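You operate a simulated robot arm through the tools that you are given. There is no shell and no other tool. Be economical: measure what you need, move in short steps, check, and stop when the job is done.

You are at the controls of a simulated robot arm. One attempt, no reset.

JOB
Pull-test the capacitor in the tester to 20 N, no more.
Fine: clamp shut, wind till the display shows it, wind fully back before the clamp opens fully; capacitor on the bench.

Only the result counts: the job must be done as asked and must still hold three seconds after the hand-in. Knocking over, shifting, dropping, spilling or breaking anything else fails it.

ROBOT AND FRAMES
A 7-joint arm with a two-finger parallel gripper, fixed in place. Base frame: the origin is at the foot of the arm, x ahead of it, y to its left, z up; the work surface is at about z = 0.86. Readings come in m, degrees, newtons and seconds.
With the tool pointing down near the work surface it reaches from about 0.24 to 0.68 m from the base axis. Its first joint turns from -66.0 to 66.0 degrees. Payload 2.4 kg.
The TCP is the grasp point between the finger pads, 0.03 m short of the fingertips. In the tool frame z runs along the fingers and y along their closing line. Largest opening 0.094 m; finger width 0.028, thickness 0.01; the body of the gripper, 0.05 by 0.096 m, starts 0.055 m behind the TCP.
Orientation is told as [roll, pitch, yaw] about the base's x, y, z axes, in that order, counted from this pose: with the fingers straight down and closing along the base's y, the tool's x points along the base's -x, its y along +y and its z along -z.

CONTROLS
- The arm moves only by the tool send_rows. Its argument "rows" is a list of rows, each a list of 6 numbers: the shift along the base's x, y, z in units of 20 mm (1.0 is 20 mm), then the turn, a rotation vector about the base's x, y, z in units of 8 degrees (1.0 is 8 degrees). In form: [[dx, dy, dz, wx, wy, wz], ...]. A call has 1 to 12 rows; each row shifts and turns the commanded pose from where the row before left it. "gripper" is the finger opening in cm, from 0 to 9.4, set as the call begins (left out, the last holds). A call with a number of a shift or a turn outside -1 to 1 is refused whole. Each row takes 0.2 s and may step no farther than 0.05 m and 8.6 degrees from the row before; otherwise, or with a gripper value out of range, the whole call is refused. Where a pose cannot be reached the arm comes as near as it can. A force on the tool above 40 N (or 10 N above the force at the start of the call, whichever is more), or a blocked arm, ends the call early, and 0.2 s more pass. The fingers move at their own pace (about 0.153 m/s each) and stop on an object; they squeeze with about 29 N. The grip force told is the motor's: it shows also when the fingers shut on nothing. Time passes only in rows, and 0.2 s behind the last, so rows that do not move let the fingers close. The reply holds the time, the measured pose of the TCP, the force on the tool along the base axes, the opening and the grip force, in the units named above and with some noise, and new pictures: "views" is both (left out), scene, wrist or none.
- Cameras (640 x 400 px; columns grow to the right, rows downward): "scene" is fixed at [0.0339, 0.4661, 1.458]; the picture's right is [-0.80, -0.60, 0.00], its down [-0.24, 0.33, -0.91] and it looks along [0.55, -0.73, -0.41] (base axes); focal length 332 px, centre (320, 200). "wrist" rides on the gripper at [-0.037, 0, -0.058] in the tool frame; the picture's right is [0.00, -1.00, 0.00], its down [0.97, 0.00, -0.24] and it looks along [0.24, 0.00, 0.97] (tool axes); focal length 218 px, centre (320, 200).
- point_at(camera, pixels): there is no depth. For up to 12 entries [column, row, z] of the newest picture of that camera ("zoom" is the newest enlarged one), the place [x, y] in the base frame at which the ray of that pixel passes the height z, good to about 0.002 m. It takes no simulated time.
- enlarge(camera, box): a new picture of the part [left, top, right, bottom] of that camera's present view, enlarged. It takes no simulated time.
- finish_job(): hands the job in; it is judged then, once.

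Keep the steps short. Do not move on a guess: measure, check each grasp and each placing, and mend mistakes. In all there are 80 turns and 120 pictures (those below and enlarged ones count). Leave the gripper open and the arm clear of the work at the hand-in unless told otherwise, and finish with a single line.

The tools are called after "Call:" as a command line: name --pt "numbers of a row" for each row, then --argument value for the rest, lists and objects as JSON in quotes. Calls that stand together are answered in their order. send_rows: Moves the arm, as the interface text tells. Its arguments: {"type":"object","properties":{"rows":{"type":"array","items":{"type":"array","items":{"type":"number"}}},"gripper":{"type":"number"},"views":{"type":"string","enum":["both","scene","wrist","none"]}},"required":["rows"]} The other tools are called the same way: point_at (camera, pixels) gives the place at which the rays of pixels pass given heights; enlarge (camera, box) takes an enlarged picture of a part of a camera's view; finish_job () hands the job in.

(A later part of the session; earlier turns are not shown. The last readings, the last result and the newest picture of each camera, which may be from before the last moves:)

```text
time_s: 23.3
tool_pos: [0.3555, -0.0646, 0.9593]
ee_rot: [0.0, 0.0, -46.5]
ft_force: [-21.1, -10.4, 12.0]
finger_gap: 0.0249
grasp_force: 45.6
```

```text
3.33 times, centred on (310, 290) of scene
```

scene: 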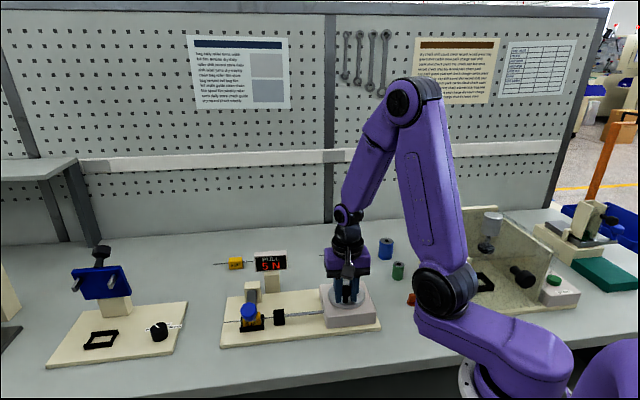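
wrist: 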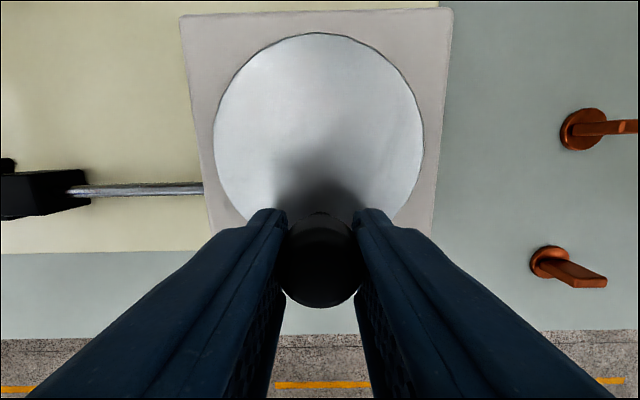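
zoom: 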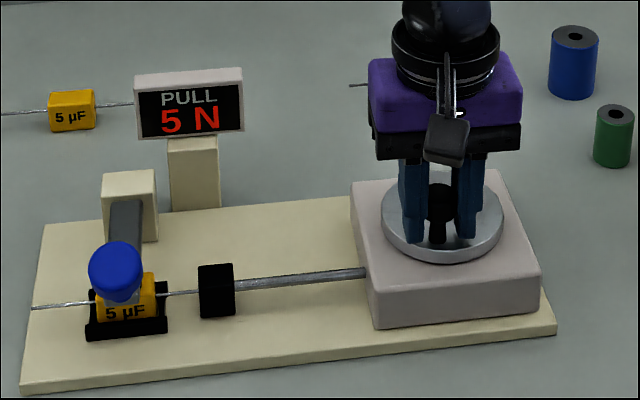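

The display shows 5 N, so this is the right direction. To cut friction in the grip I'll turn the tool along with the crank, in small steps.

Call:
send_rows --pt "0.05 0.015 0 0 0 -0.8" --pt "0.05 0.015 0 0 0 -0.8" --views "scene"

Call:
enlarge --camera "scene" --box '[240, 240, 300, 280]'

```text
time_s: 23.9
tool_pos: [0.3606, -0.0622, 0.9587]
ee_rot: [0.3, -0.1, -58.7]
ft_force: [4.4, 8.0, -26.3]
finger_gap: 0.0252
grasp_force: 45.1
```

scene: 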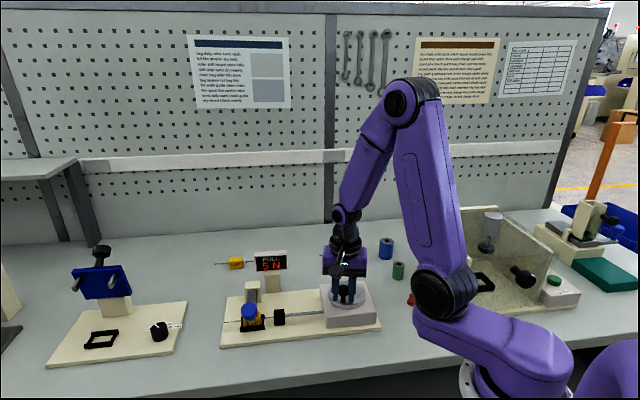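

```text
10.00 times, centred on (270, 260) of scene
```

zoom: 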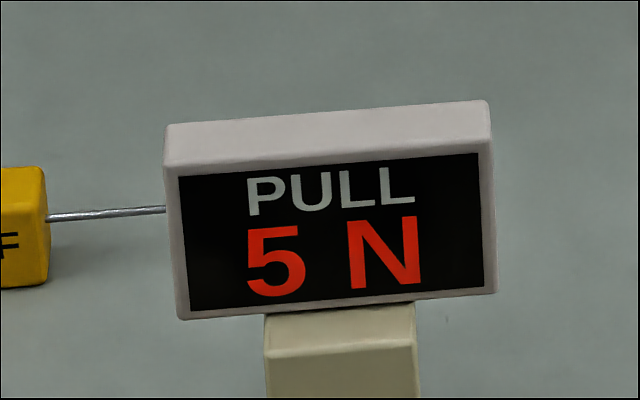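

Forces relaxed, still 5 N at about 25° turned. I'll go 6° more with the tool turning along.

Call:
send_rows --pt "0.1 0.025 -0.03 0 0 -0.4" --pt "0.1 0.02 -0.03 0 0 -0.4" --views "none"

Call:
enlarge --camera "scene" --box '[240, 240, 300, 280]'

```text
time_s: 24.5
tool_pos: [0.3636, -0.0625, 0.9606]
ee_rot: [0.4, -0.2, -65.3]
ft_force: [6.7, 22.2, 10.9]
finger_gap: 0.0248
grasp_force: 45.0
```

```text
10.00 times, centred on (270, 260) of scene
```

zoom: 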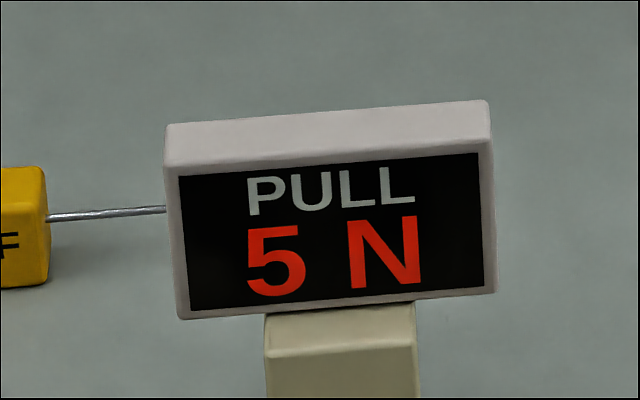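

There's an outward radial load of 22 N, so the knob's circle is a bit bigger than I assumed. I'll shift out 2 mm and keep winding.

Call:
send_rows --pt "0.08 0.11 0 0 0 -0.4" --pt "0.1 0.02 -0.0 0 0 -0.4" --views "none"

Call:
enlarge --camera "scene" --box '[240, 240, 300, 280]'

```text
time_s: 25.1
tool_pos: [0.3686, -0.0627, 0.9605]
ee_rot: [0.4, -0.2, -71.9]
ft_force: [8.1, 12.0, 35.2]
finger_gap: 0.0249
grasp_force: 44.6
```

```text
10.00 times, centred on (270, 260) of scene
```

zoom: 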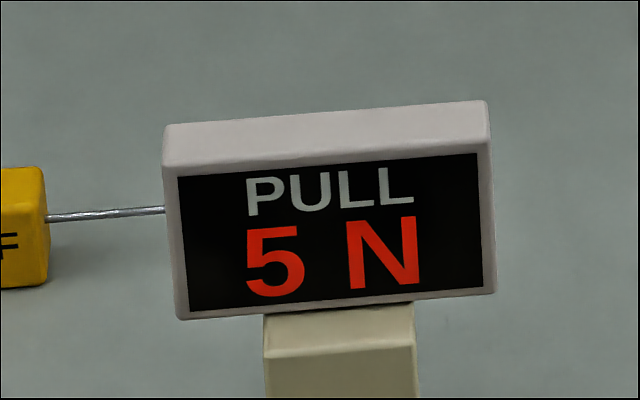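

I'll relieve the vertical load by 0.7 mm and wind 8° more.

Call:
send_rows --pt "0.125 0.04 0.035 0 0 -0.5" --pt "0.125 0.0 0 0 0 -0.5" --views "none"

Call:
enlarge --camera "scene" --box '[240, 240, 300, 280]'

```text
time_s: 25.7
tool_pos: [0.373, -0.0607, 0.9588]
ee_rot: [0.4, -0.3, -80.0]
ft_force: [10.8, -7.1, 25.1]
finger_gap: 0.0252
grasp_force: 44.7
```

```text
10.00 times, centred on (270, 260) of scene
```

zoom: 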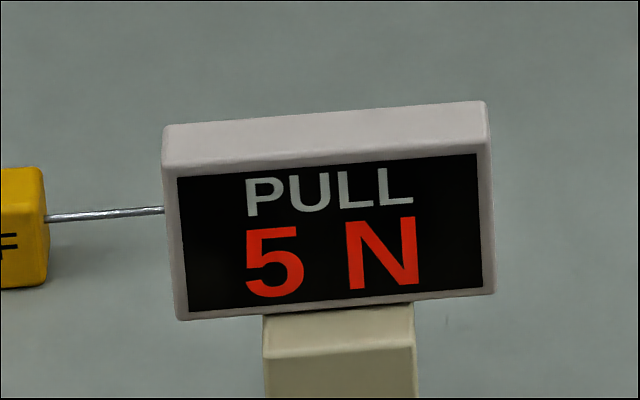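

The display still shows 5 N. I'll check that the tester itself hasn't shifted by using the same box as before.

Call:
enlarge --camera "scene" --box '[220, 230, 400, 350]'

```text
3.33 times, centred on (310, 290) of scene
```

zoom: 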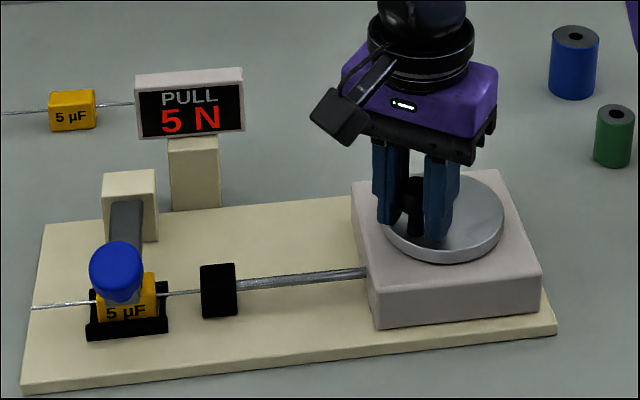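

The tester hasn't moved (corners unchanged), and the jaw moved slightly right as expected. I'll wind 8° more and lift 0.8 mm to relieve the vertical load.

Call:
send_rows --pt "0.133 0.0 0.04 0 0 -0.5" --pt "0.133 -0.02 0 0 0 -0.5" --views "none"

Call:
enlarge --camera "scene" --box '[240, 240, 300, 280]'

```text
time_s: 26.3
tool_pos: [0.3776, -0.061, 0.9598]
ee_rot: [0.1, -0.3, -88.0]
ft_force: [9.1, -20.6, 0.5]
finger_gap: 0.025
grasp_force: 45.1
```

```text
10.00 times, centred on (270, 260) of scene
```

zoom: 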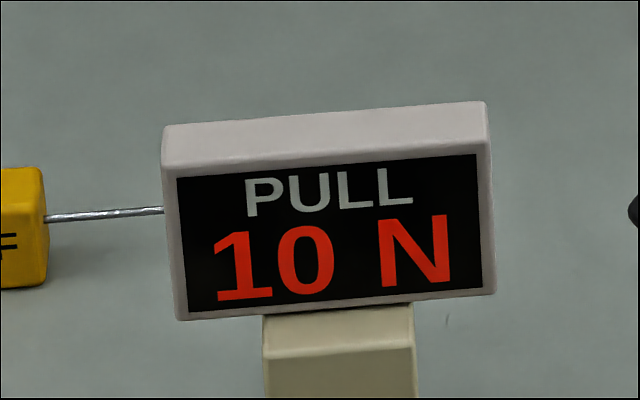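

10 N at about 51°. I'll continue 8° and shift slightly inward to relieve the −20 N radial load.

Call:
send_rows --pt "0.133 -0.06 0 0 0 -0.5" --pt "0.13 -0.045 0 0 0 -0.5" --views "none"

Call:
enlarge --camera "scene" --box '[240, 240, 300, 280]'

```text
time_s: 26.9
tool_pos: [0.3813, -0.0629, 0.9603]
ee_rot: [-0.1, 0.0, -96.0]
ft_force: [3.4, -24.4, -6.8]
finger_gap: 0.0247
grasp_force: 45.1
```

```text
10.00 times, centred on (270, 260) of scene
```

zoom: 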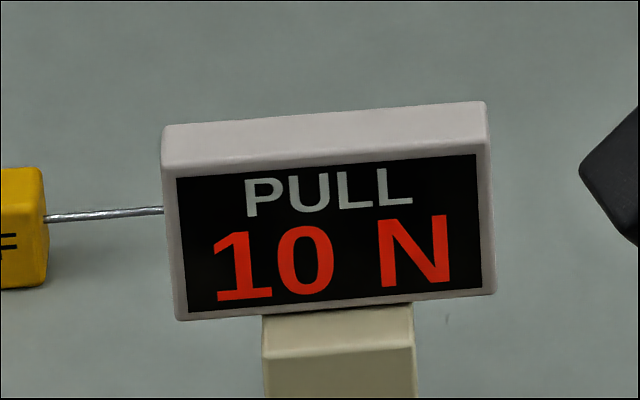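

Still 10 N, with the crank at 76°. I'll shift a further 1 mm inward and continue about 7°.

Call:
send_rows --pt "0.105 -0.065 0 0 0 -0.3" --pt "0.105 -0.055 0 0 0 -0.3" --views "none"

Call:
enlarge --camera "scene" --box '[220, 230, 400, 350]'

```text
time_s: 27.5
tool_pos: [0.3863, -0.0637, 0.9603]
ee_rot: [-0.2, 0.0, -100.8]
ft_force: [-8.3, -14.7, 0.1]
finger_gap: 0.025
grasp_force: 44.9
```

```text
3.33 times, centred on (310, 290) of scene
```

zoom: 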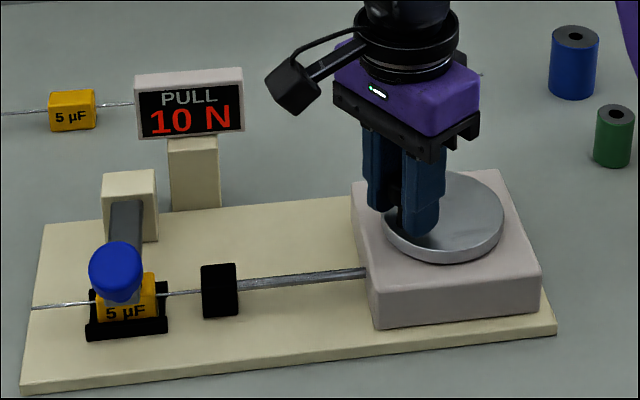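

Still 10 N at 68°. I'll continue 7° with only a small tool turn, so the wrist camera mount doesn't hide the display.

Call:
send_rows --pt "0.095 -0.065 0 0 0 -0.2" --pt "0.095 -0.06 0 0 0 -0.2" --views "none"

Call:
enlarge --camera "scene" --box '[230, 235, 320, 295]'

```text
time_s: 28.1
tool_pos: [0.3875, -0.0645, 0.9597]
ee_rot: [-0.4, 0.0, -103.8]
ft_force: [-20.9, 7.2, 10.1]
finger_gap: 0.0252
grasp_force: 44.9
```

```text
6.67 times, centred on (275, 265) of scene
```

zoom: 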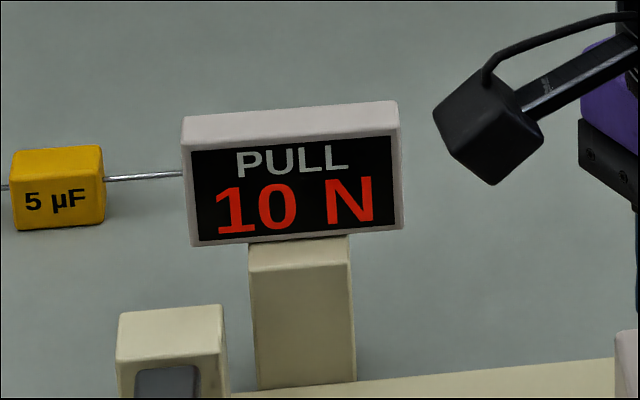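

Friction is holding the knob (22 N). I'll turn the tool a little to free it, with only a small advance.

Call:
send_rows --pt "0.04 -0.03 0 0 0 -0.5" --pt "0.04 -0.03 0 0 0 -0.5" --views "none"

Call:
enlarge --camera "scene" --box '[230, 235, 320, 295]'

```text
time_s: 28.7
tool_pos: [0.3916, -0.0672, 0.9602]
ee_rot: [0.0, -0.2, -111.8]
ft_force: [-8.6, 8.9, -0.5]
finger_gap: 0.025
grasp_force: 45.7
```

```text
6.67 times, centred on (275, 265) of scene
```

zoom: 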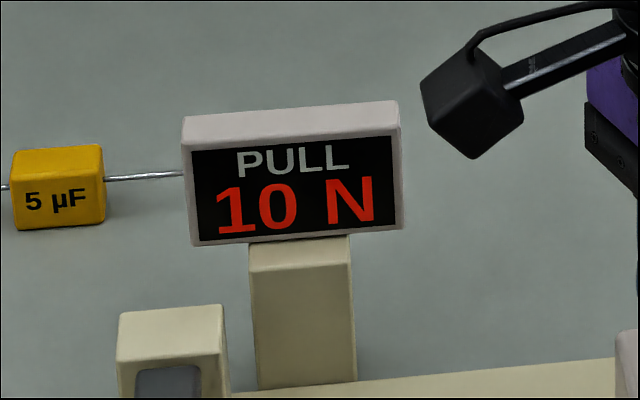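

The mount swings clear of the display, so I can turn fully with the crank. At 58° (75° turned) it reads 10 N; I'll go 7° more.

Call:
send_rows --pt "0.095 -0.06 0 0 0 -0.45" --pt "0.09 -0.07 0 0 0 -0.45" --views "none"

Call:
enlarge --camera "scene" --box '[230, 235, 320, 295]'

```text
time_s: 29.3
tool_pos: [0.3953, -0.0711, 0.959]
ee_rot: [-0.1, -0.2, -119.1]
ft_force: [-8.4, 17.8, -0.2]
finger_gap: 0.0252
grasp_force: 44.8
```

```text
6.67 times, centred on (275, 265) of scene
```

zoom: 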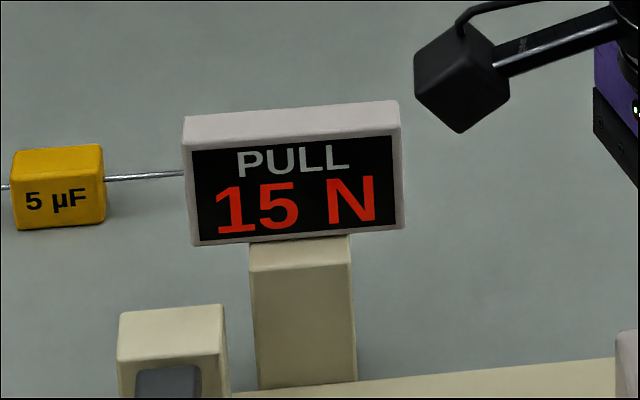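

15 N at about 83°. From the spacing I expect 20 N near 110–116°. Another 8°.

Call:
send_rows --pt "0.095 -0.08 0 0 0 -0.5" --pt "0.09 -0.085 0 0 0 -0.5" --views "none"

Call:
enlarge --camera "scene" --box '[230, 235, 320, 295]'

```text
time_s: 29.9
tool_pos: [0.3987, -0.0738, 0.9592]
ee_rot: [-0.1, -0.2, -127.2]
ft_force: [-11.4, 15.9, -2.3]
finger_gap: 0.0249
grasp_force: 45.2
```

```text
6.67 times, centred on (275, 265) of scene
```

zoom: 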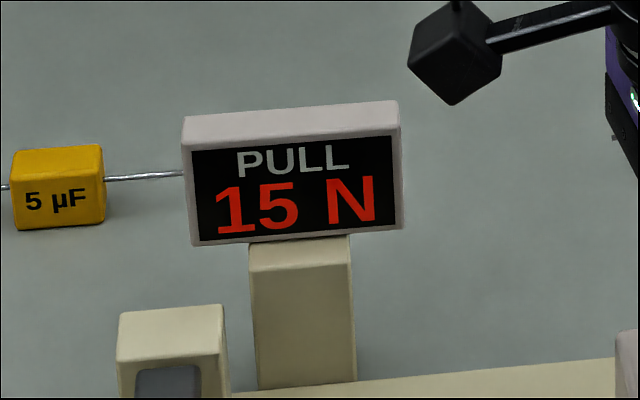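

Still 15 N at 90°. Another 8°.

Call:
send_rows --pt "0.08 -0.09 0 0 0 -0.5" --pt "0.07 -0.095 0 0 0 -0.5" --views "none"

Call:
enlarge --camera "scene" --box '[230, 235, 320, 295]'

```text
time_s: 30.5
tool_pos: [0.4016, -0.0781, 0.9585]
ee_rot: [0.0, -0.1, -135.0]
ft_force: [-16.2, 11.4, 11.0]
finger_gap: 0.0252
grasp_force: 45.2
```

```text
6.67 times, centred on (275, 265) of scene
```

zoom: 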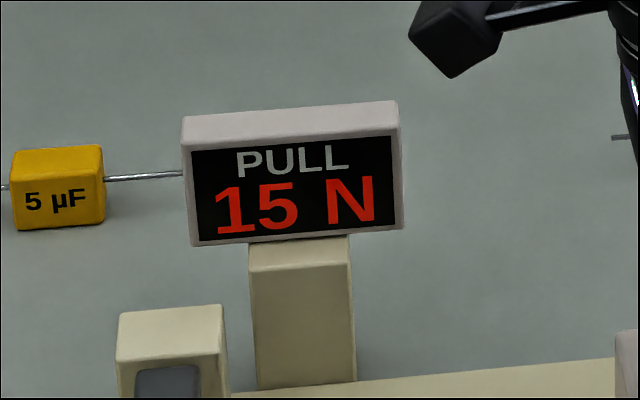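

Still 15 N at 99°. I'll use smaller steps now, 5°.

Call:
send_rows --pt "0.045 -0.067 0 0 0 -0.31" --pt "0.04 -0.068 0 0 0 -0.31" --views "none"

Call:
enlarge --camera "scene" --box '[230, 235, 320, 295]'

```text
time_s: 31.1
tool_pos: [0.4026, -0.0806, 0.9587]
ee_rot: [0.0, -0.2, -140.1]
ft_force: [-16.9, 6.2, 8.7]
finger_gap: 0.0251
grasp_force: 45.3
```

```text
6.67 times, centred on (275, 265) of scene
```

zoom: 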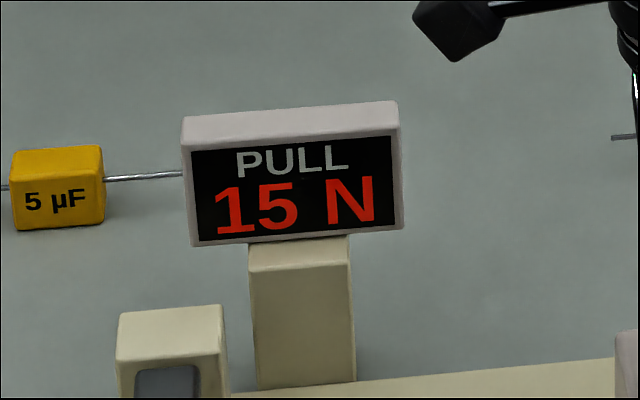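

15 N at 103°. Another 5°, shifted slightly inward.

Call:
send_rows --pt "0.02 -0.068 0 0 0 -0.31" --pt "0.025 -0.068 0 0 0 -0.31" --views "none"

Call:
enlarge --camera "scene" --box '[230, 235, 320, 295]'

```text
time_s: 31.7
tool_pos: [0.4035, -0.0833, 0.9592]
ee_rot: [0.1, -0.2, -145.0]
ft_force: [-19.8, -1.1, 7.6]
finger_gap: 0.0251
grasp_force: 45.3
```

```text
6.67 times, centred on (275, 265) of scene
```

zoom: 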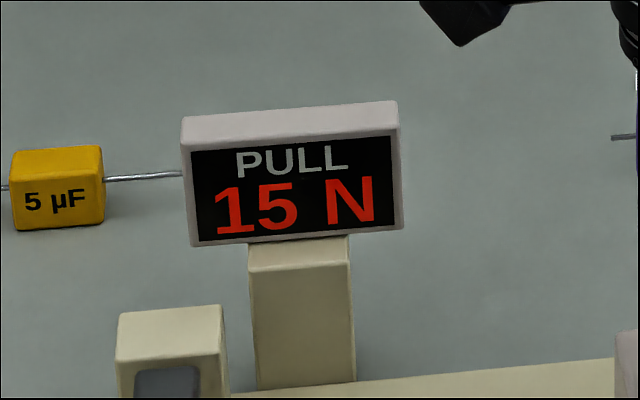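

15 N at 108°, with 20 N expected soon. Another 4°, correcting 1 mm inward.

Call:
send_rows --pt "-0.01 -0.058 0 0 0 -0.25" --pt "0.0 -0.06 0 0 0 -0.25" --views "none"

Call:
enlarge --camera "scene" --box '[230, 235, 320, 295]'

```text
time_s: 32.3
tool_pos: [0.4047, -0.0849, 0.9582]
ee_rot: [0.3, -0.1, -148.9]
ft_force: [-8.4, -2.0, -0.1]
finger_gap: 0.0253
grasp_force: 44.9
```

```text
6.67 times, centred on (275, 265) of scene
```

zoom: 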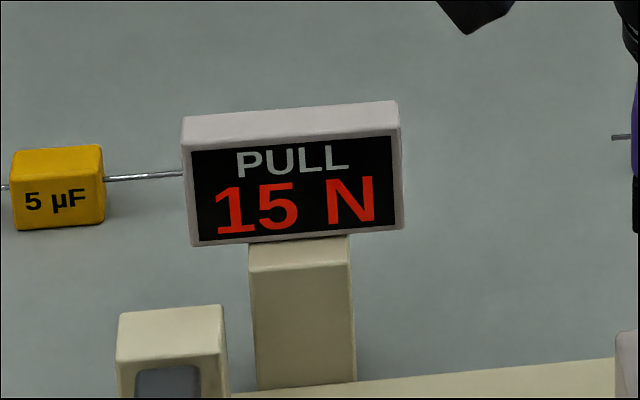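

Loads are low now, still 15 N. Another 4°.

Call:
send_rows --pt "0.015 -0.058 0 0 0 -0.25" --pt "0.015 -0.06 0 0 0 -0.25" --views "none"

Call:
enlarge --camera "scene" --box '[230, 235, 320, 295]'

```text
time_s: 32.9
tool_pos: [0.4058, -0.087, 0.9583]
ee_rot: [0.0, -0.1, -153.0]
ft_force: [-3.4, 4.3, -6.6]
finger_gap: 0.025
grasp_force: 45.1
```

```text
6.67 times, centred on (275, 265) of scene
```

zoom: 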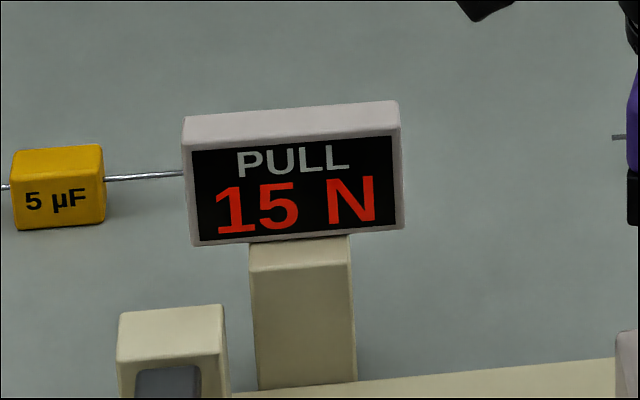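

15 N at 115°. Another 4°.

Call:
send_rows --pt "0.012 -0.06 0 0 0 -0.25" --pt "0.01 -0.06 0 0 0 -0.25" --views "none"

Call:
enlarge --camera "scene" --box '[230, 235, 320, 295]'

```text
time_s: 33.5
tool_pos: [0.4049, -0.0904, 0.9598]
ee_rot: [0.2, 0.0, -157.0]
ft_force: [-3.8, 2.5, -12.8]
finger_gap: 0.0252
grasp_force: 44.8
```

```text
6.67 times, centred on (275, 265) of scene
```

zoom: 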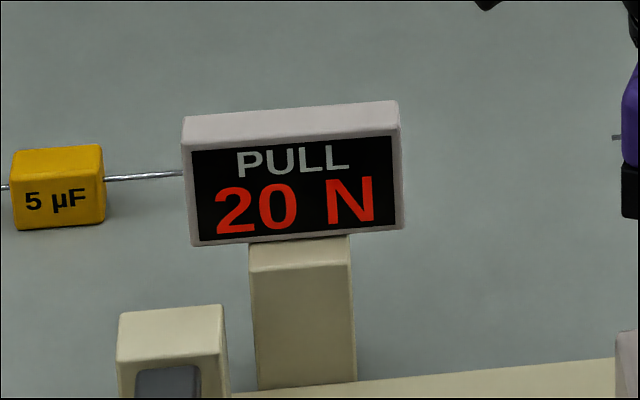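

The display shows 20 N, so I stop here and wind fully back (about 120° anticlockwise), turning the tool along. First 24°, checking the loads.

Call:
send_rows --pt "-0.0625 0.24 0 0 0 0.93" --pt "-0.096 0.2285 0 0 0 0.93" --pt "-0.126 0.213 0 0 0 0.93" --views "none"

Call:
enlarge --camera "scene" --box '[230, 235, 320, 295]'

```text
time_s: 34.3
tool_pos: [0.4005, -0.0762, 0.9594]
ee_rot: [0.3, 0.0, -134.4]
ft_force: [10.6, -9.7, -32.9]
finger_gap: 0.0254
grasp_force: 45.1
```

```text
6.67 times, centred on (275, 265) of scene
```

zoom: 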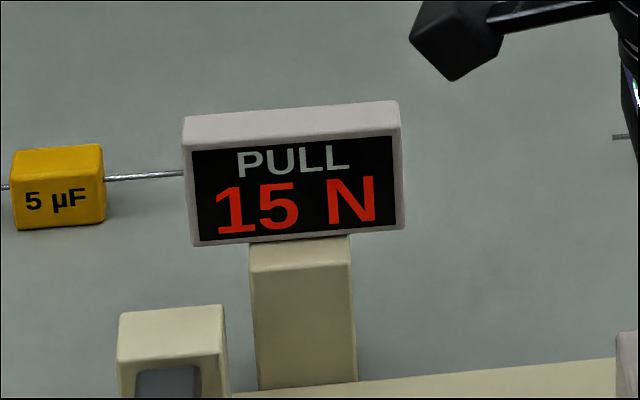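

Back to 15 N. I'll relieve the vertical pull (0.7 mm down) and continue.

Call:
send_rows --pt "-0.155 0.193 -0.035 0 0 0.93" --pt "-0.18 0.17 0 0 0 0.93" --pt "-0.2025 0.143 0 0 0 0.93" --views "none"

Call:
send_rows --pt "-0.22 0.114 0 0 0 0.93" --pt "-0.2335 0.0815 0 0 0 0.93" --views "none"

```text
time_s: 35.1
tool_pos: [0.391, -0.0672, 0.9598]
ee_rot: [0.3, 0.0, -112.1]
ft_force: [15.0, 3.1, -7.2]
finger_gap: 0.025
grasp_force: 45.1
```

```text
time_s: 35.7
tool_pos: [0.3821, -0.0631, 0.9591]
ee_rot: [0.5, -0.2, -97.2]
ft_force: [25.6, 10.5, 0.3]
finger_gap: 0.0251
grasp_force: 45.3
```

Loads are fine (about 25 N tangential). I'll continue in short runs.

Call:
send_rows --pt "-0.23 0.06 0 0 0 1.0" --pt "-0.24 0.03 0 0 0 1.0" --views "none"

Call:
send_rows --pt "-0.247 -0.01 0 0 0 0.95" --pt "-0.2415 -0.0545 0 0 0 0.95" --views "none"

Call:
enlarge --camera "scene" --box '[220, 230, 400, 350]'

```text
time_s: 36.3
tool_pos: [0.3738, -0.0613, 0.9596]
ee_rot: [0.4, -0.2, -81.2]
ft_force: [26.2, 17.2, 1.1]
finger_gap: 0.0252
grasp_force: 44.8
```

```text
time_s: 36.9
tool_pos: [0.3631, -0.0623, 0.9598]
ee_rot: [0.2, -0.1, -65.9]
ft_force: [19.6, 19.6, 0.3]
finger_gap: 0.0257
grasp_force: 44.5
```

```text
3.33 times, centred on (310, 290) of scene
```

zoom: 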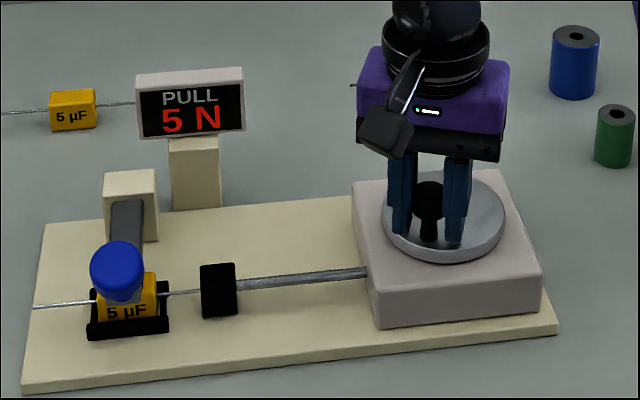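

5 N and falling. I'll wind the remaining 30° or so back to the start.

Call:
send_rows --pt "-0.2315 -0.06 0 0 0 0.95" --pt "-0.2175 -0.1 0 0 0 0.8" --views "none"

Call:
send_rows --pt "-0.1985 -0.14 0 0 0 0.5" --pt "-0.07 -0.07 0 0 0 0.2" --views "none"

Call:
enlarge --camera "scene" --box '[220, 230, 400, 350]'

```text
time_s: 37.5
tool_pos: [0.3532, -0.0663, 0.9591]
ee_rot: [0.1, 0.0, -52.2]
ft_force: [12.5, 12.9, 2.8]
finger_gap: 0.0256
grasp_force: 45.1
```

```text
time_s: 38.1
tool_pos: [0.3477, -0.0703, 0.9594]
ee_rot: [0.2, -0.1, -46.7]
ft_force: [13.9, 5.6, 1.3]
finger_gap: 0.0257
grasp_force: 44.9
```

```text
3.33 times, centred on (310, 290) of scene
```

zoom: 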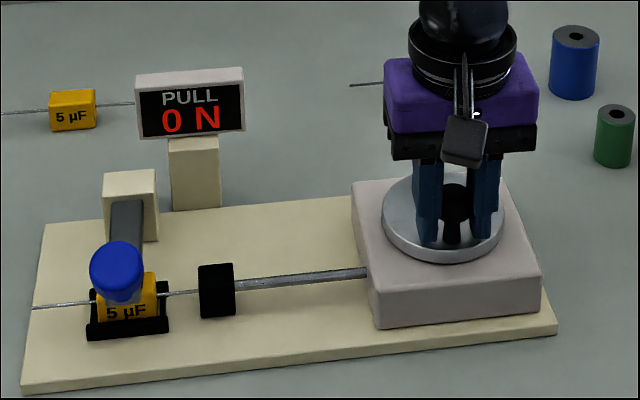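

0 N and back at the starting position. I'll push 2–3 mm further to be sure it's against the stop.

Call:
send_rows --pt "-0.06 -0.06 0 0 0 0.1" --pt "-0.05 -0.05 0 0 0 0" --pt "0 0 0 0 0 0" --views "none"

```text
time_s: 38.9
tool_pos: [0.3461, -0.0707, 0.9591]
ee_rot: [0.1, -0.2, -45.8]
ft_force: [25.4, 16.6, 4.9]
finger_gap: 0.0256
grasp_force: 44.9
```

The load rose to 30 N with almost no movement, so it's against the stop. I'll ease off, open the fingers and rise.

Call:
send_rows --pt "0 0 0 0 0 0" --pt "0 0 0 0 0 0" --pt "0 0 0.7 0 0 0" --pt "0 0 1 0 0 0" --pt "0 0 1 0 0 0" --pt "0 0 1 0 0 0" --pt "0 0 1 0 0 0" --pt "0 0 1 0 0 0" --pt "0 0 1 0 0 0" --gripper 5.5

Call:
enlarge --camera "scene" --box '[220, 230, 400, 350]'

```text
time_s: 40.9
tool_pos: [0.3445, -0.0721, 1.0921]
ee_rot: [0.2, -0.1, -45.9]
ft_force: [0.5, -0.4, -0.4]
finger_gap: 0.0553
grasp_force: 0.0
```

scene: 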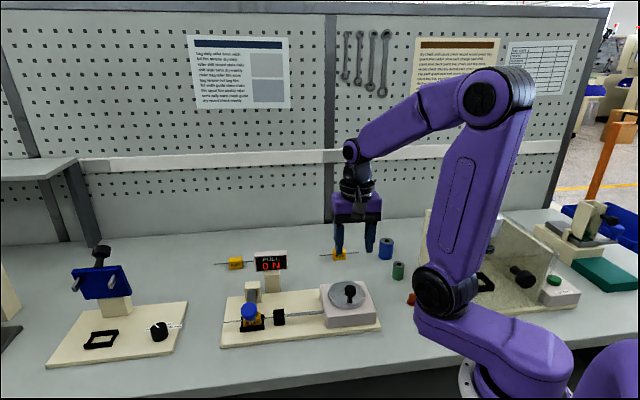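
wrist: 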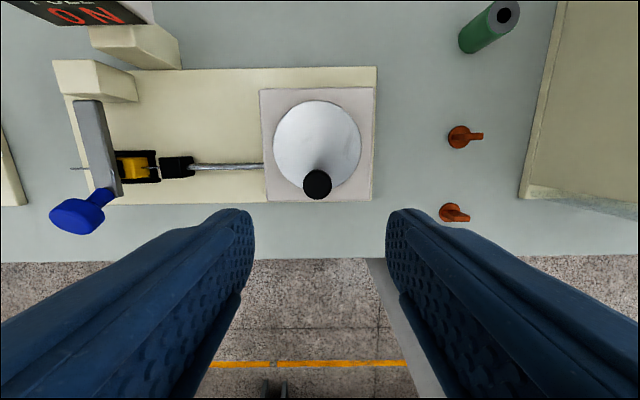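

```text
3.33 times, centred on (310, 290) of scene
```

zoom: 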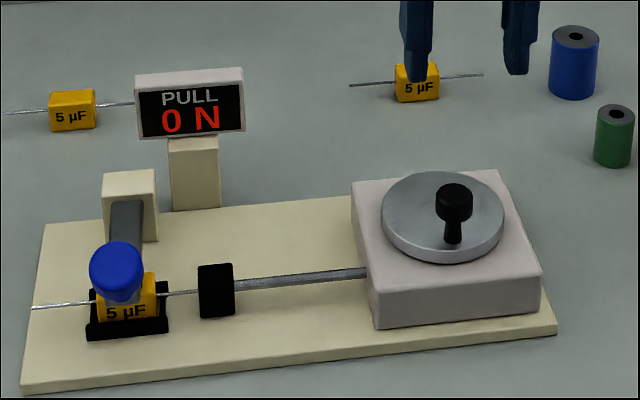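

The crank is back and reads 0 N. Next I'll move above the clamp knob to open it.

Call:
send_rows --pt "0.72 0.915 0 0 0 0" --pt "0.72 0.915 0 0 0 0" --pt "0.72 0.915 0 0 0 0" --pt "0.72 0.915 0 0 0 0" --pt "0.72 0.915 0 0 0 0" --pt "0.72 0.915 0 0 0 0" --pt "0.72 0.915 0 0 0 0" --pt "0.72 0.915 0 0 0 0" --pt "0.72 0.915 -0.8 0 0 0" --pt "0.72 0.915 -0.8 0 0 0" --pt "0 0 -0.8 0 0 0" --pt "0 0 0 0 0 0" --gripper 6.5 --views "wrist"

```text
time_s: 43.5
tool_pos: [0.488, 0.1126, 1.0437]
ee_rot: [0.1, -0.1, -45.8]
ft_force: [-0.5, 0.2, 0.5]
finger_gap: 0.0653
grasp_force: 0.2
```

wrist: 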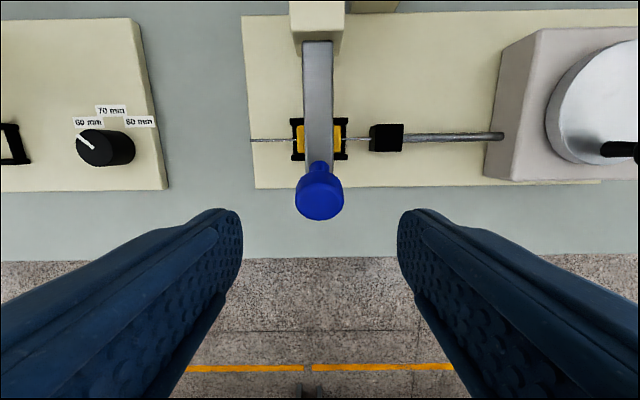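

The knob is centred at column 319. I'll descend to z 0.955 and grip.

Call:
send_rows --pt "0 0 -0.9 0 0 0" --pt "0 0 -0.9 0 0 0" --pt "0 0 -0.9 0 0 0" --pt "0 0 -0.9 0 0 0" --pt "0 0 -0.85 0 0 0" --pt "0 0 0 0 0 0" --views "wrist"

Call:
send_rows --pt "0 0 0 0 0 0" --pt "0 0 0 0 0 0" --gripper 3.0 --views "none"

```text
time_s: 44.9
tool_pos: [0.4872, 0.1107, 0.9558]
ee_rot: [0.0, 0.0, -45.8]
ft_force: [-0.1, -0.1, 0.1]
finger_gap: 0.0651
grasp_force: 0.1
```

wrist: 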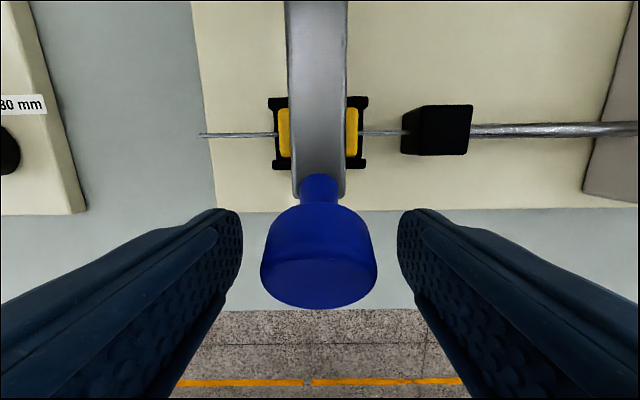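

```text
time_s: 45.5
tool_pos: [0.4885, 0.1123, 0.9569]
ee_rot: [0.2, -0.1, -45.9]
ft_force: [3.0, 1.5, -3.1]
finger_gap: 0.0339
grasp_force: 44.9
```

Gripped. I've refitted the pivot from the closed and open poses and will lift back along the arc, the first 16° in steps.

Call:
send_rows --pt "0.115 -0.1 0.41 0 0 0" --pt "0.115 -0.1 0.41 0 0 0" --pt "0.15 -0.145 0.38 0 0 0" --pt "0.15 -0.145 0.375 0 0 0" --views "wrist"

Call:
enlarge --camera "scene" --box '[205, 230, 305, 350]'

```text
time_s: 46.5
tool_pos: [0.4977, 0.1031, 0.9867]
ee_rot: [0.1, 0.0, -45.8]
ft_force: [-4.8, 10.6, -7.0]
finger_gap: 0.0337
grasp_force: 44.8
```

wrist: 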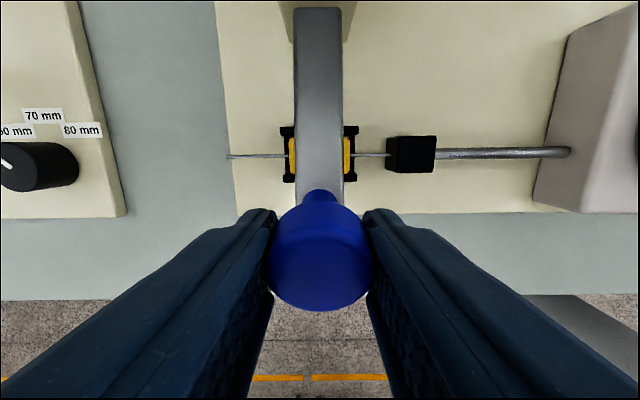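

```text
3.33 times, centred on (255, 290) of scene
```

zoom: 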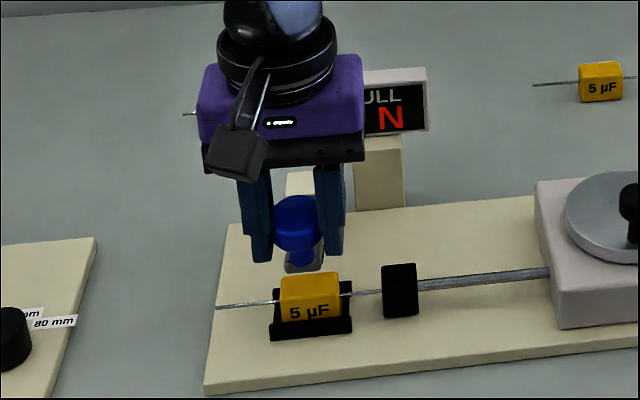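

The bar lifts cleanly and the capacitor stays in the nest. I'll continue along the arc.

Call:
send_rows --pt "0.368 -0.358 0.69 0 0 0" --pt "0.434 -0.426 0.61 0 0 0" --pt "0.489 -0.484 0.515 0 0 0" --views "none"

Call:
send_rows --pt "0.534 -0.531 0.42 0 0 0" --pt "0.568 -0.567 0.31 0 0 0" --views "none"

```text
time_s: 47.3
tool_pos: [0.5234, 0.0776, 1.0232]
ee_rot: [0.0, 0.1, -45.7]
ft_force: [-19.7, 12.4, 14.5]
finger_gap: 0.0341
grasp_force: 44.4
```

```text
time_s: 47.9
tool_pos: [0.5476, 0.0534, 1.0401]
ee_rot: [0.3, 0.0, -46.0]
ft_force: [-16.5, 14.6, 27.3]
finger_gap: 0.0342
grasp_force: 45.1
```

There's an upward load of 27 N, so my path is slightly low. I'll raise it a bit and continue.

Call:
send_rows --pt "0.2 -0.2 0.2 0 0 0" --pt "0.39 -0.39 0.12 0 0 0" --views "none"

Call:
send_rows --pt "0.3 -0.3 0.05 0 0 0" --pt "0.3 -0.3 0.02 0 0 0" --views "scene"

Call:
enlarge --camera "scene" --box '[205, 230, 305, 350]'

```text
time_s: 48.5
tool_pos: [0.5584, 0.0431, 1.045]
ee_rot: [0.2, -0.1, -45.9]
ft_force: [-9.7, 12.0, 19.2]
finger_gap: 0.0346
grasp_force: 44.8
```

```text
time_s: 49.1
tool_pos: [0.5706, 0.0308, 1.0472]
ee_rot: [0.4, -0.3, -45.8]
ft_force: [-9.8, 9.1, 30.5]
finger_gap: 0.0348
grasp_force: 44.9
```

scene: 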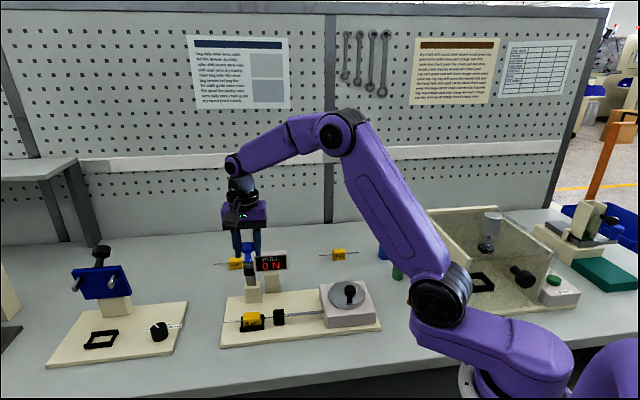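

```text
3.33 times, centred on (255, 290) of scene
```

zoom: 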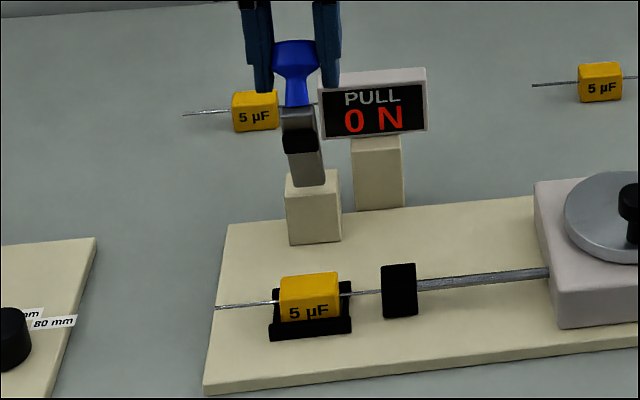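

Almost open. I'll raise slightly and go to the original open position.

Call:
send_rows --pt "0.2 -0.2 0.15 0 0 0" --pt "0.3 -0.3 0.05 0 0 0" --pt "0.3 -0.3 0 0 0 0" --views "none"

Call:
send_rows --pt "0.3 -0.3 -0.02 0 0 0" --pt "0.3 -0.3 -0.08 0 0 0" --views "scene"

Call:
enlarge --camera "scene" --box '[210, 225, 310, 345]'

```text
time_s: 49.9
tool_pos: [0.5859, 0.0152, 1.0495]
ee_rot: [0.0, -0.1, -45.8]
ft_force: [-1.0, 9.6, 10.4]
finger_gap: 0.0343
grasp_force: 44.9
```

```text
time_s: 50.5
tool_pos: [0.5985, 0.0022, 1.0492]
ee_rot: [0.2, -0.3, -45.9]
ft_force: [-4.9, 5.0, 21.6]
finger_gap: 0.0341
grasp_force: 45.2
```

scene: 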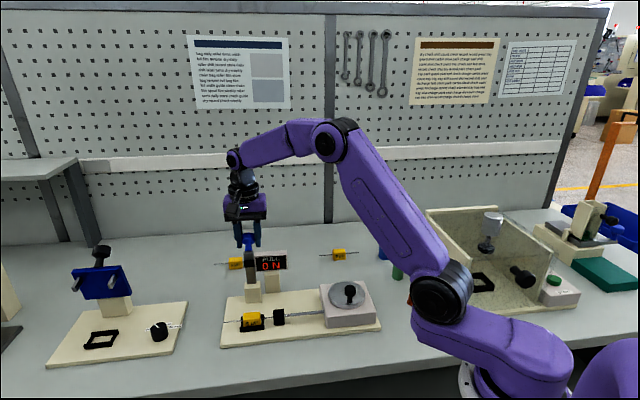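

```text
3.33 times, centred on (260, 285) of scene
```

zoom: 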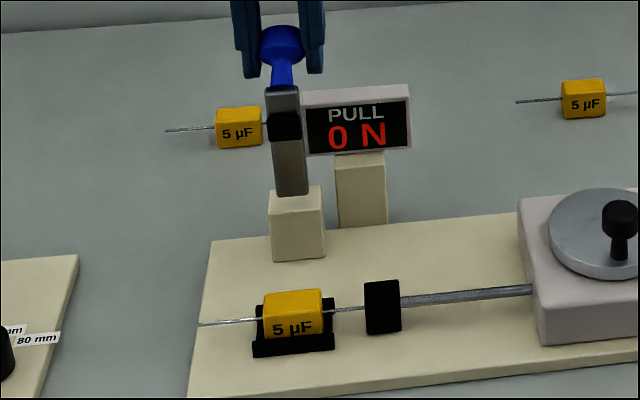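

The clamp is open exactly as at the start. I'll release and rise, then go for a look over the capacitor with the tool turned 90° so it closes front to back.

Call:
send_rows --pt "0 0 0 0 0 0" --pt "0 0 0.5 0 0 0" --pt "0 0 1 0 0 0" --pt "0 0 1 0 0 0" --pt "0 0 1 0 0 0" --pt "0 0 1 0 0 0" --gripper 8 --views "none"

Call:
send_rows --pt "-0.4 0.4 0 0 0 1" --pt "-0.4 0.4 0 0 0 1" --pt "-0.4 0.4 0 0 0 1" --pt "-0.4 0.4 0 0 0 1" --pt "-0.4 0.4 0 0 0 1" --pt "-0.4 0.4 0 0 0 1" --pt "-0.4 0.4 0 0 0 1" --pt "-0.4 0.4 0 0 0 1" --pt "-0.4 0.4 0 0 0 1" --pt "-0.4 0.3 0 0 0 1" --pt "0 0 0 0 0 1" --pt "0 0 0 0 0 0.25"

Call:
enlarge --camera "scene" --box '[210, 225, 310, 345]'

```text
time_s: 51.9
tool_pos: [0.5986, 0.0023, 1.1386]
ee_rot: [0.1, -0.1, -45.9]
ft_force: [-0.9, 1.0, -0.2]
finger_gap: 0.0798
grasp_force: 0.0
```

```text
time_s: 54.5
tool_pos: [0.5194, 0.081, 1.1394]
ee_rot: [0.1, -0.1, 44.3]
ft_force: [0.6, 0.2, 1.4]
finger_gap: 0.08
grasp_force: 0.1
```

scene: 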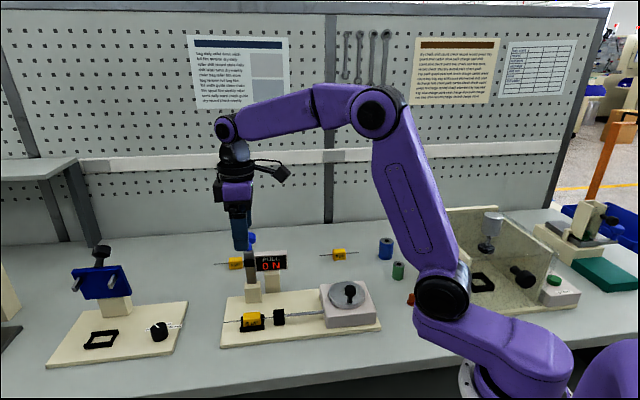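
wrist: 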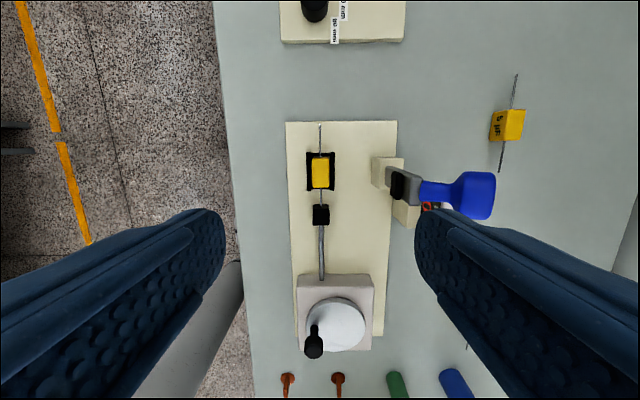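

```text
3.33 times, centred on (260, 285) of scene
```

zoom: 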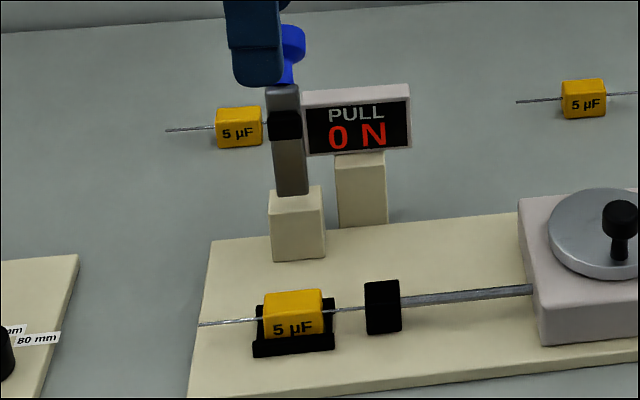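

Now I'll enlarge the wrist view of the capacitor for size and position.

Call:
enlarge --camera "wrist" --box '[280, 120, 410, 230]'

```text
3.64 times, centred on (345, 175) of wrist
```

zoom: 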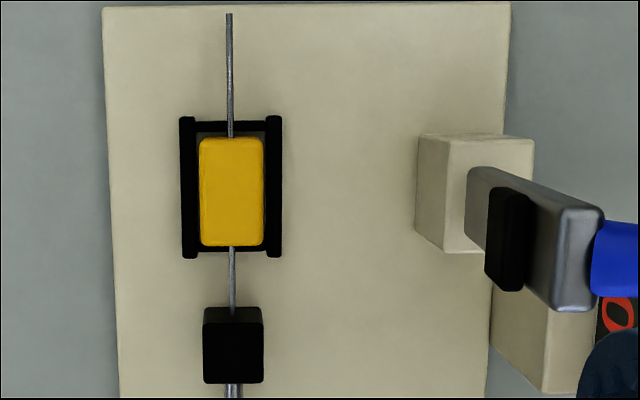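

Call:
point_at --camera "wrist" --pixels '[[320.5, 172.3, 0.91], [320.5, 172.3, 0.9], [309, 172.3, 0.89], [309, 172.3, 0.88], [312, 172.3, 0.905], [329.5, 172.3, 0.905], [320.5, 158, 0.905], [320.5, 187, 0.905]]'

Call:
point_at --camera "scene" --pixels '[[251.9, 315, 0.91], [251.9, 315, 0.9], [252.5, 328.5, 0.89], [252.5, 328.5, 0.88]]'

Call:
enlarge --camera "scene" --box '[225, 295, 295, 345]'

```text
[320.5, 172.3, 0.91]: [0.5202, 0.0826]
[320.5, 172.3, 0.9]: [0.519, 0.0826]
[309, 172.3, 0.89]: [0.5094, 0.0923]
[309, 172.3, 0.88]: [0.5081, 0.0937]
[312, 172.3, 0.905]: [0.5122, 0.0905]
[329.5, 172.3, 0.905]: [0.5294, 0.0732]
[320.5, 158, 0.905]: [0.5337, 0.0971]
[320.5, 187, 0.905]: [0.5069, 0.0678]
```

```text
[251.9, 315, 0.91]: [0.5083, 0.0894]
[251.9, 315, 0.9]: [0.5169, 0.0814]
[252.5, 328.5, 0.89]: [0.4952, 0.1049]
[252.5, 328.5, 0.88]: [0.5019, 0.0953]
```

```text
8.00 times, centred on (260, 320) of scene
```

zoom: 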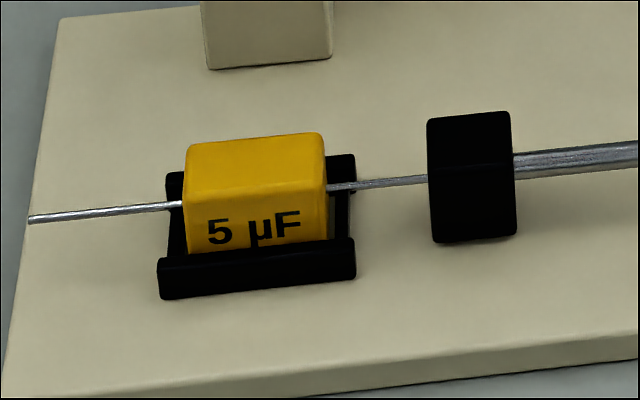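

The body top is at about z 0.899, the rail top at about 0.877, and the body is 24 mm wide. It's centred under the tool. I'll narrow to 4.8 cm and descend most of the way.

Call:
send_rows --pt "0 0 -1 0 0 0" --pt "0 0 -1 0 0 0" --pt "0 0 -1 0 0 0" --pt "0 0 -1 0 0 0" --pt "0 0 -1 0 0 0" --pt "0 0 -1 0 0 0" --pt "0 0 -1 0 0 0" --pt "0 0 -1 0 0 0" --pt "0 0 -1 0 0 0" --pt "0 0 0 0 0 0" --gripper 4.8

Call:
enlarge --camera "scene" --box '[210, 225, 310, 345]'

```text
time_s: 56.7
tool_pos: [0.5198, 0.0805, 0.9579]
ee_rot: [0.1, -0.1, 44.2]
ft_force: [-0.8, -0.3, 0.1]
finger_gap: 0.0481
grasp_force: 0.0
```

scene: 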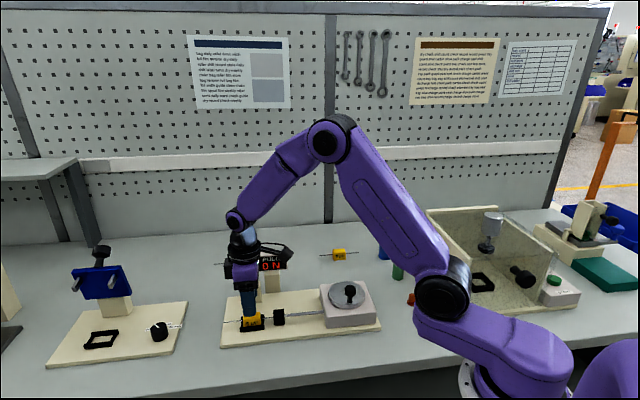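
wrist: 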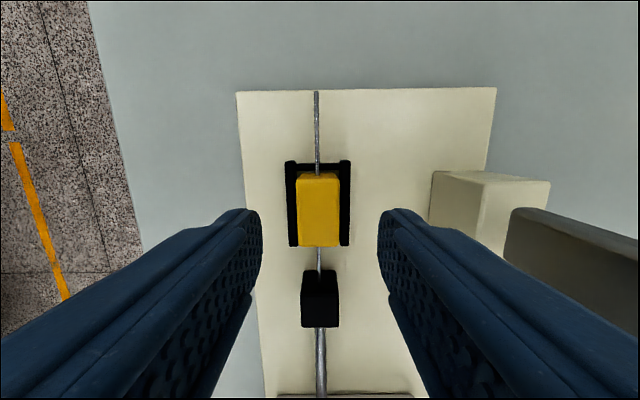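

```text
3.33 times, centred on (260, 285) of scene
```

zoom: 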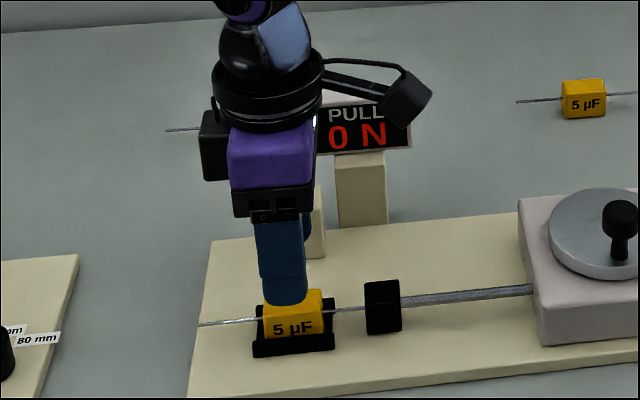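

It's clear of the bar and lined up. I'll descend the last 46 mm slowly.

Call:
send_rows --pt "0 0 -0.7 0 0 0" --pt "0 0 -0.7 0 0 0" --pt "0 0 -0.5 0 0 0" --pt "0 0 -0.4 0 0 0" --pt "0 0 0 0 0 0" --views "wrist"

Call:
enlarge --camera "scene" --box '[225, 285, 305, 345]'

```text
time_s: 57.9
tool_pos: [0.5193, 0.0806, 0.9109]
ee_rot: [0.2, -0.1, 44.2]
ft_force: [0.0, -0.7, 0.4]
finger_gap: 0.0479
grasp_force: 0.1
```

wrist: 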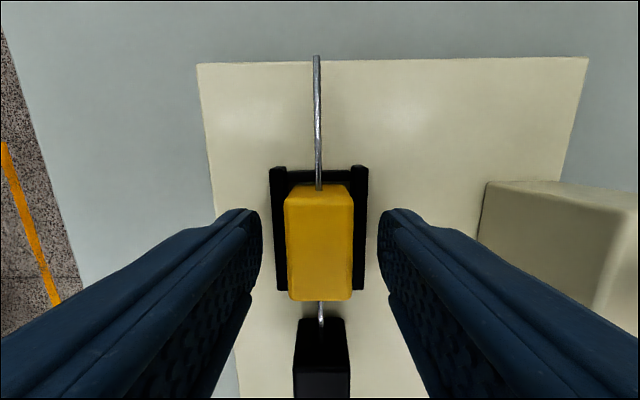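

```text
6.67 times, centred on (265, 315) of scene
```

zoom: 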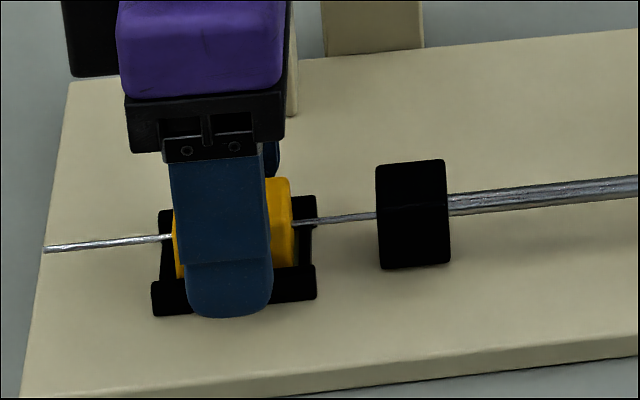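

Aligned. I'll close on the body.

Call:
send_rows --pt "0 0 0 0 0 0" --pt "0 0 0 0 0 0" --gripper 1.5 --views "wrist"

```text
time_s: 58.5
tool_pos: [0.5194, 0.0811, 0.9112]
ee_rot: [0.0, -0.1, 44.4]
ft_force: [-0.7, 0.0, -2.7]
finger_gap: 0.0402
grasp_force: 45.0
```

wrist: 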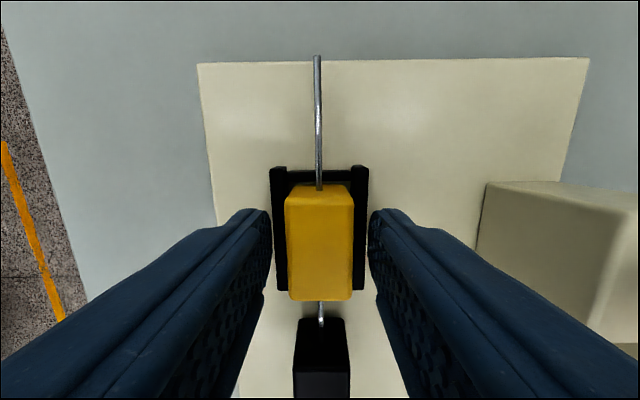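

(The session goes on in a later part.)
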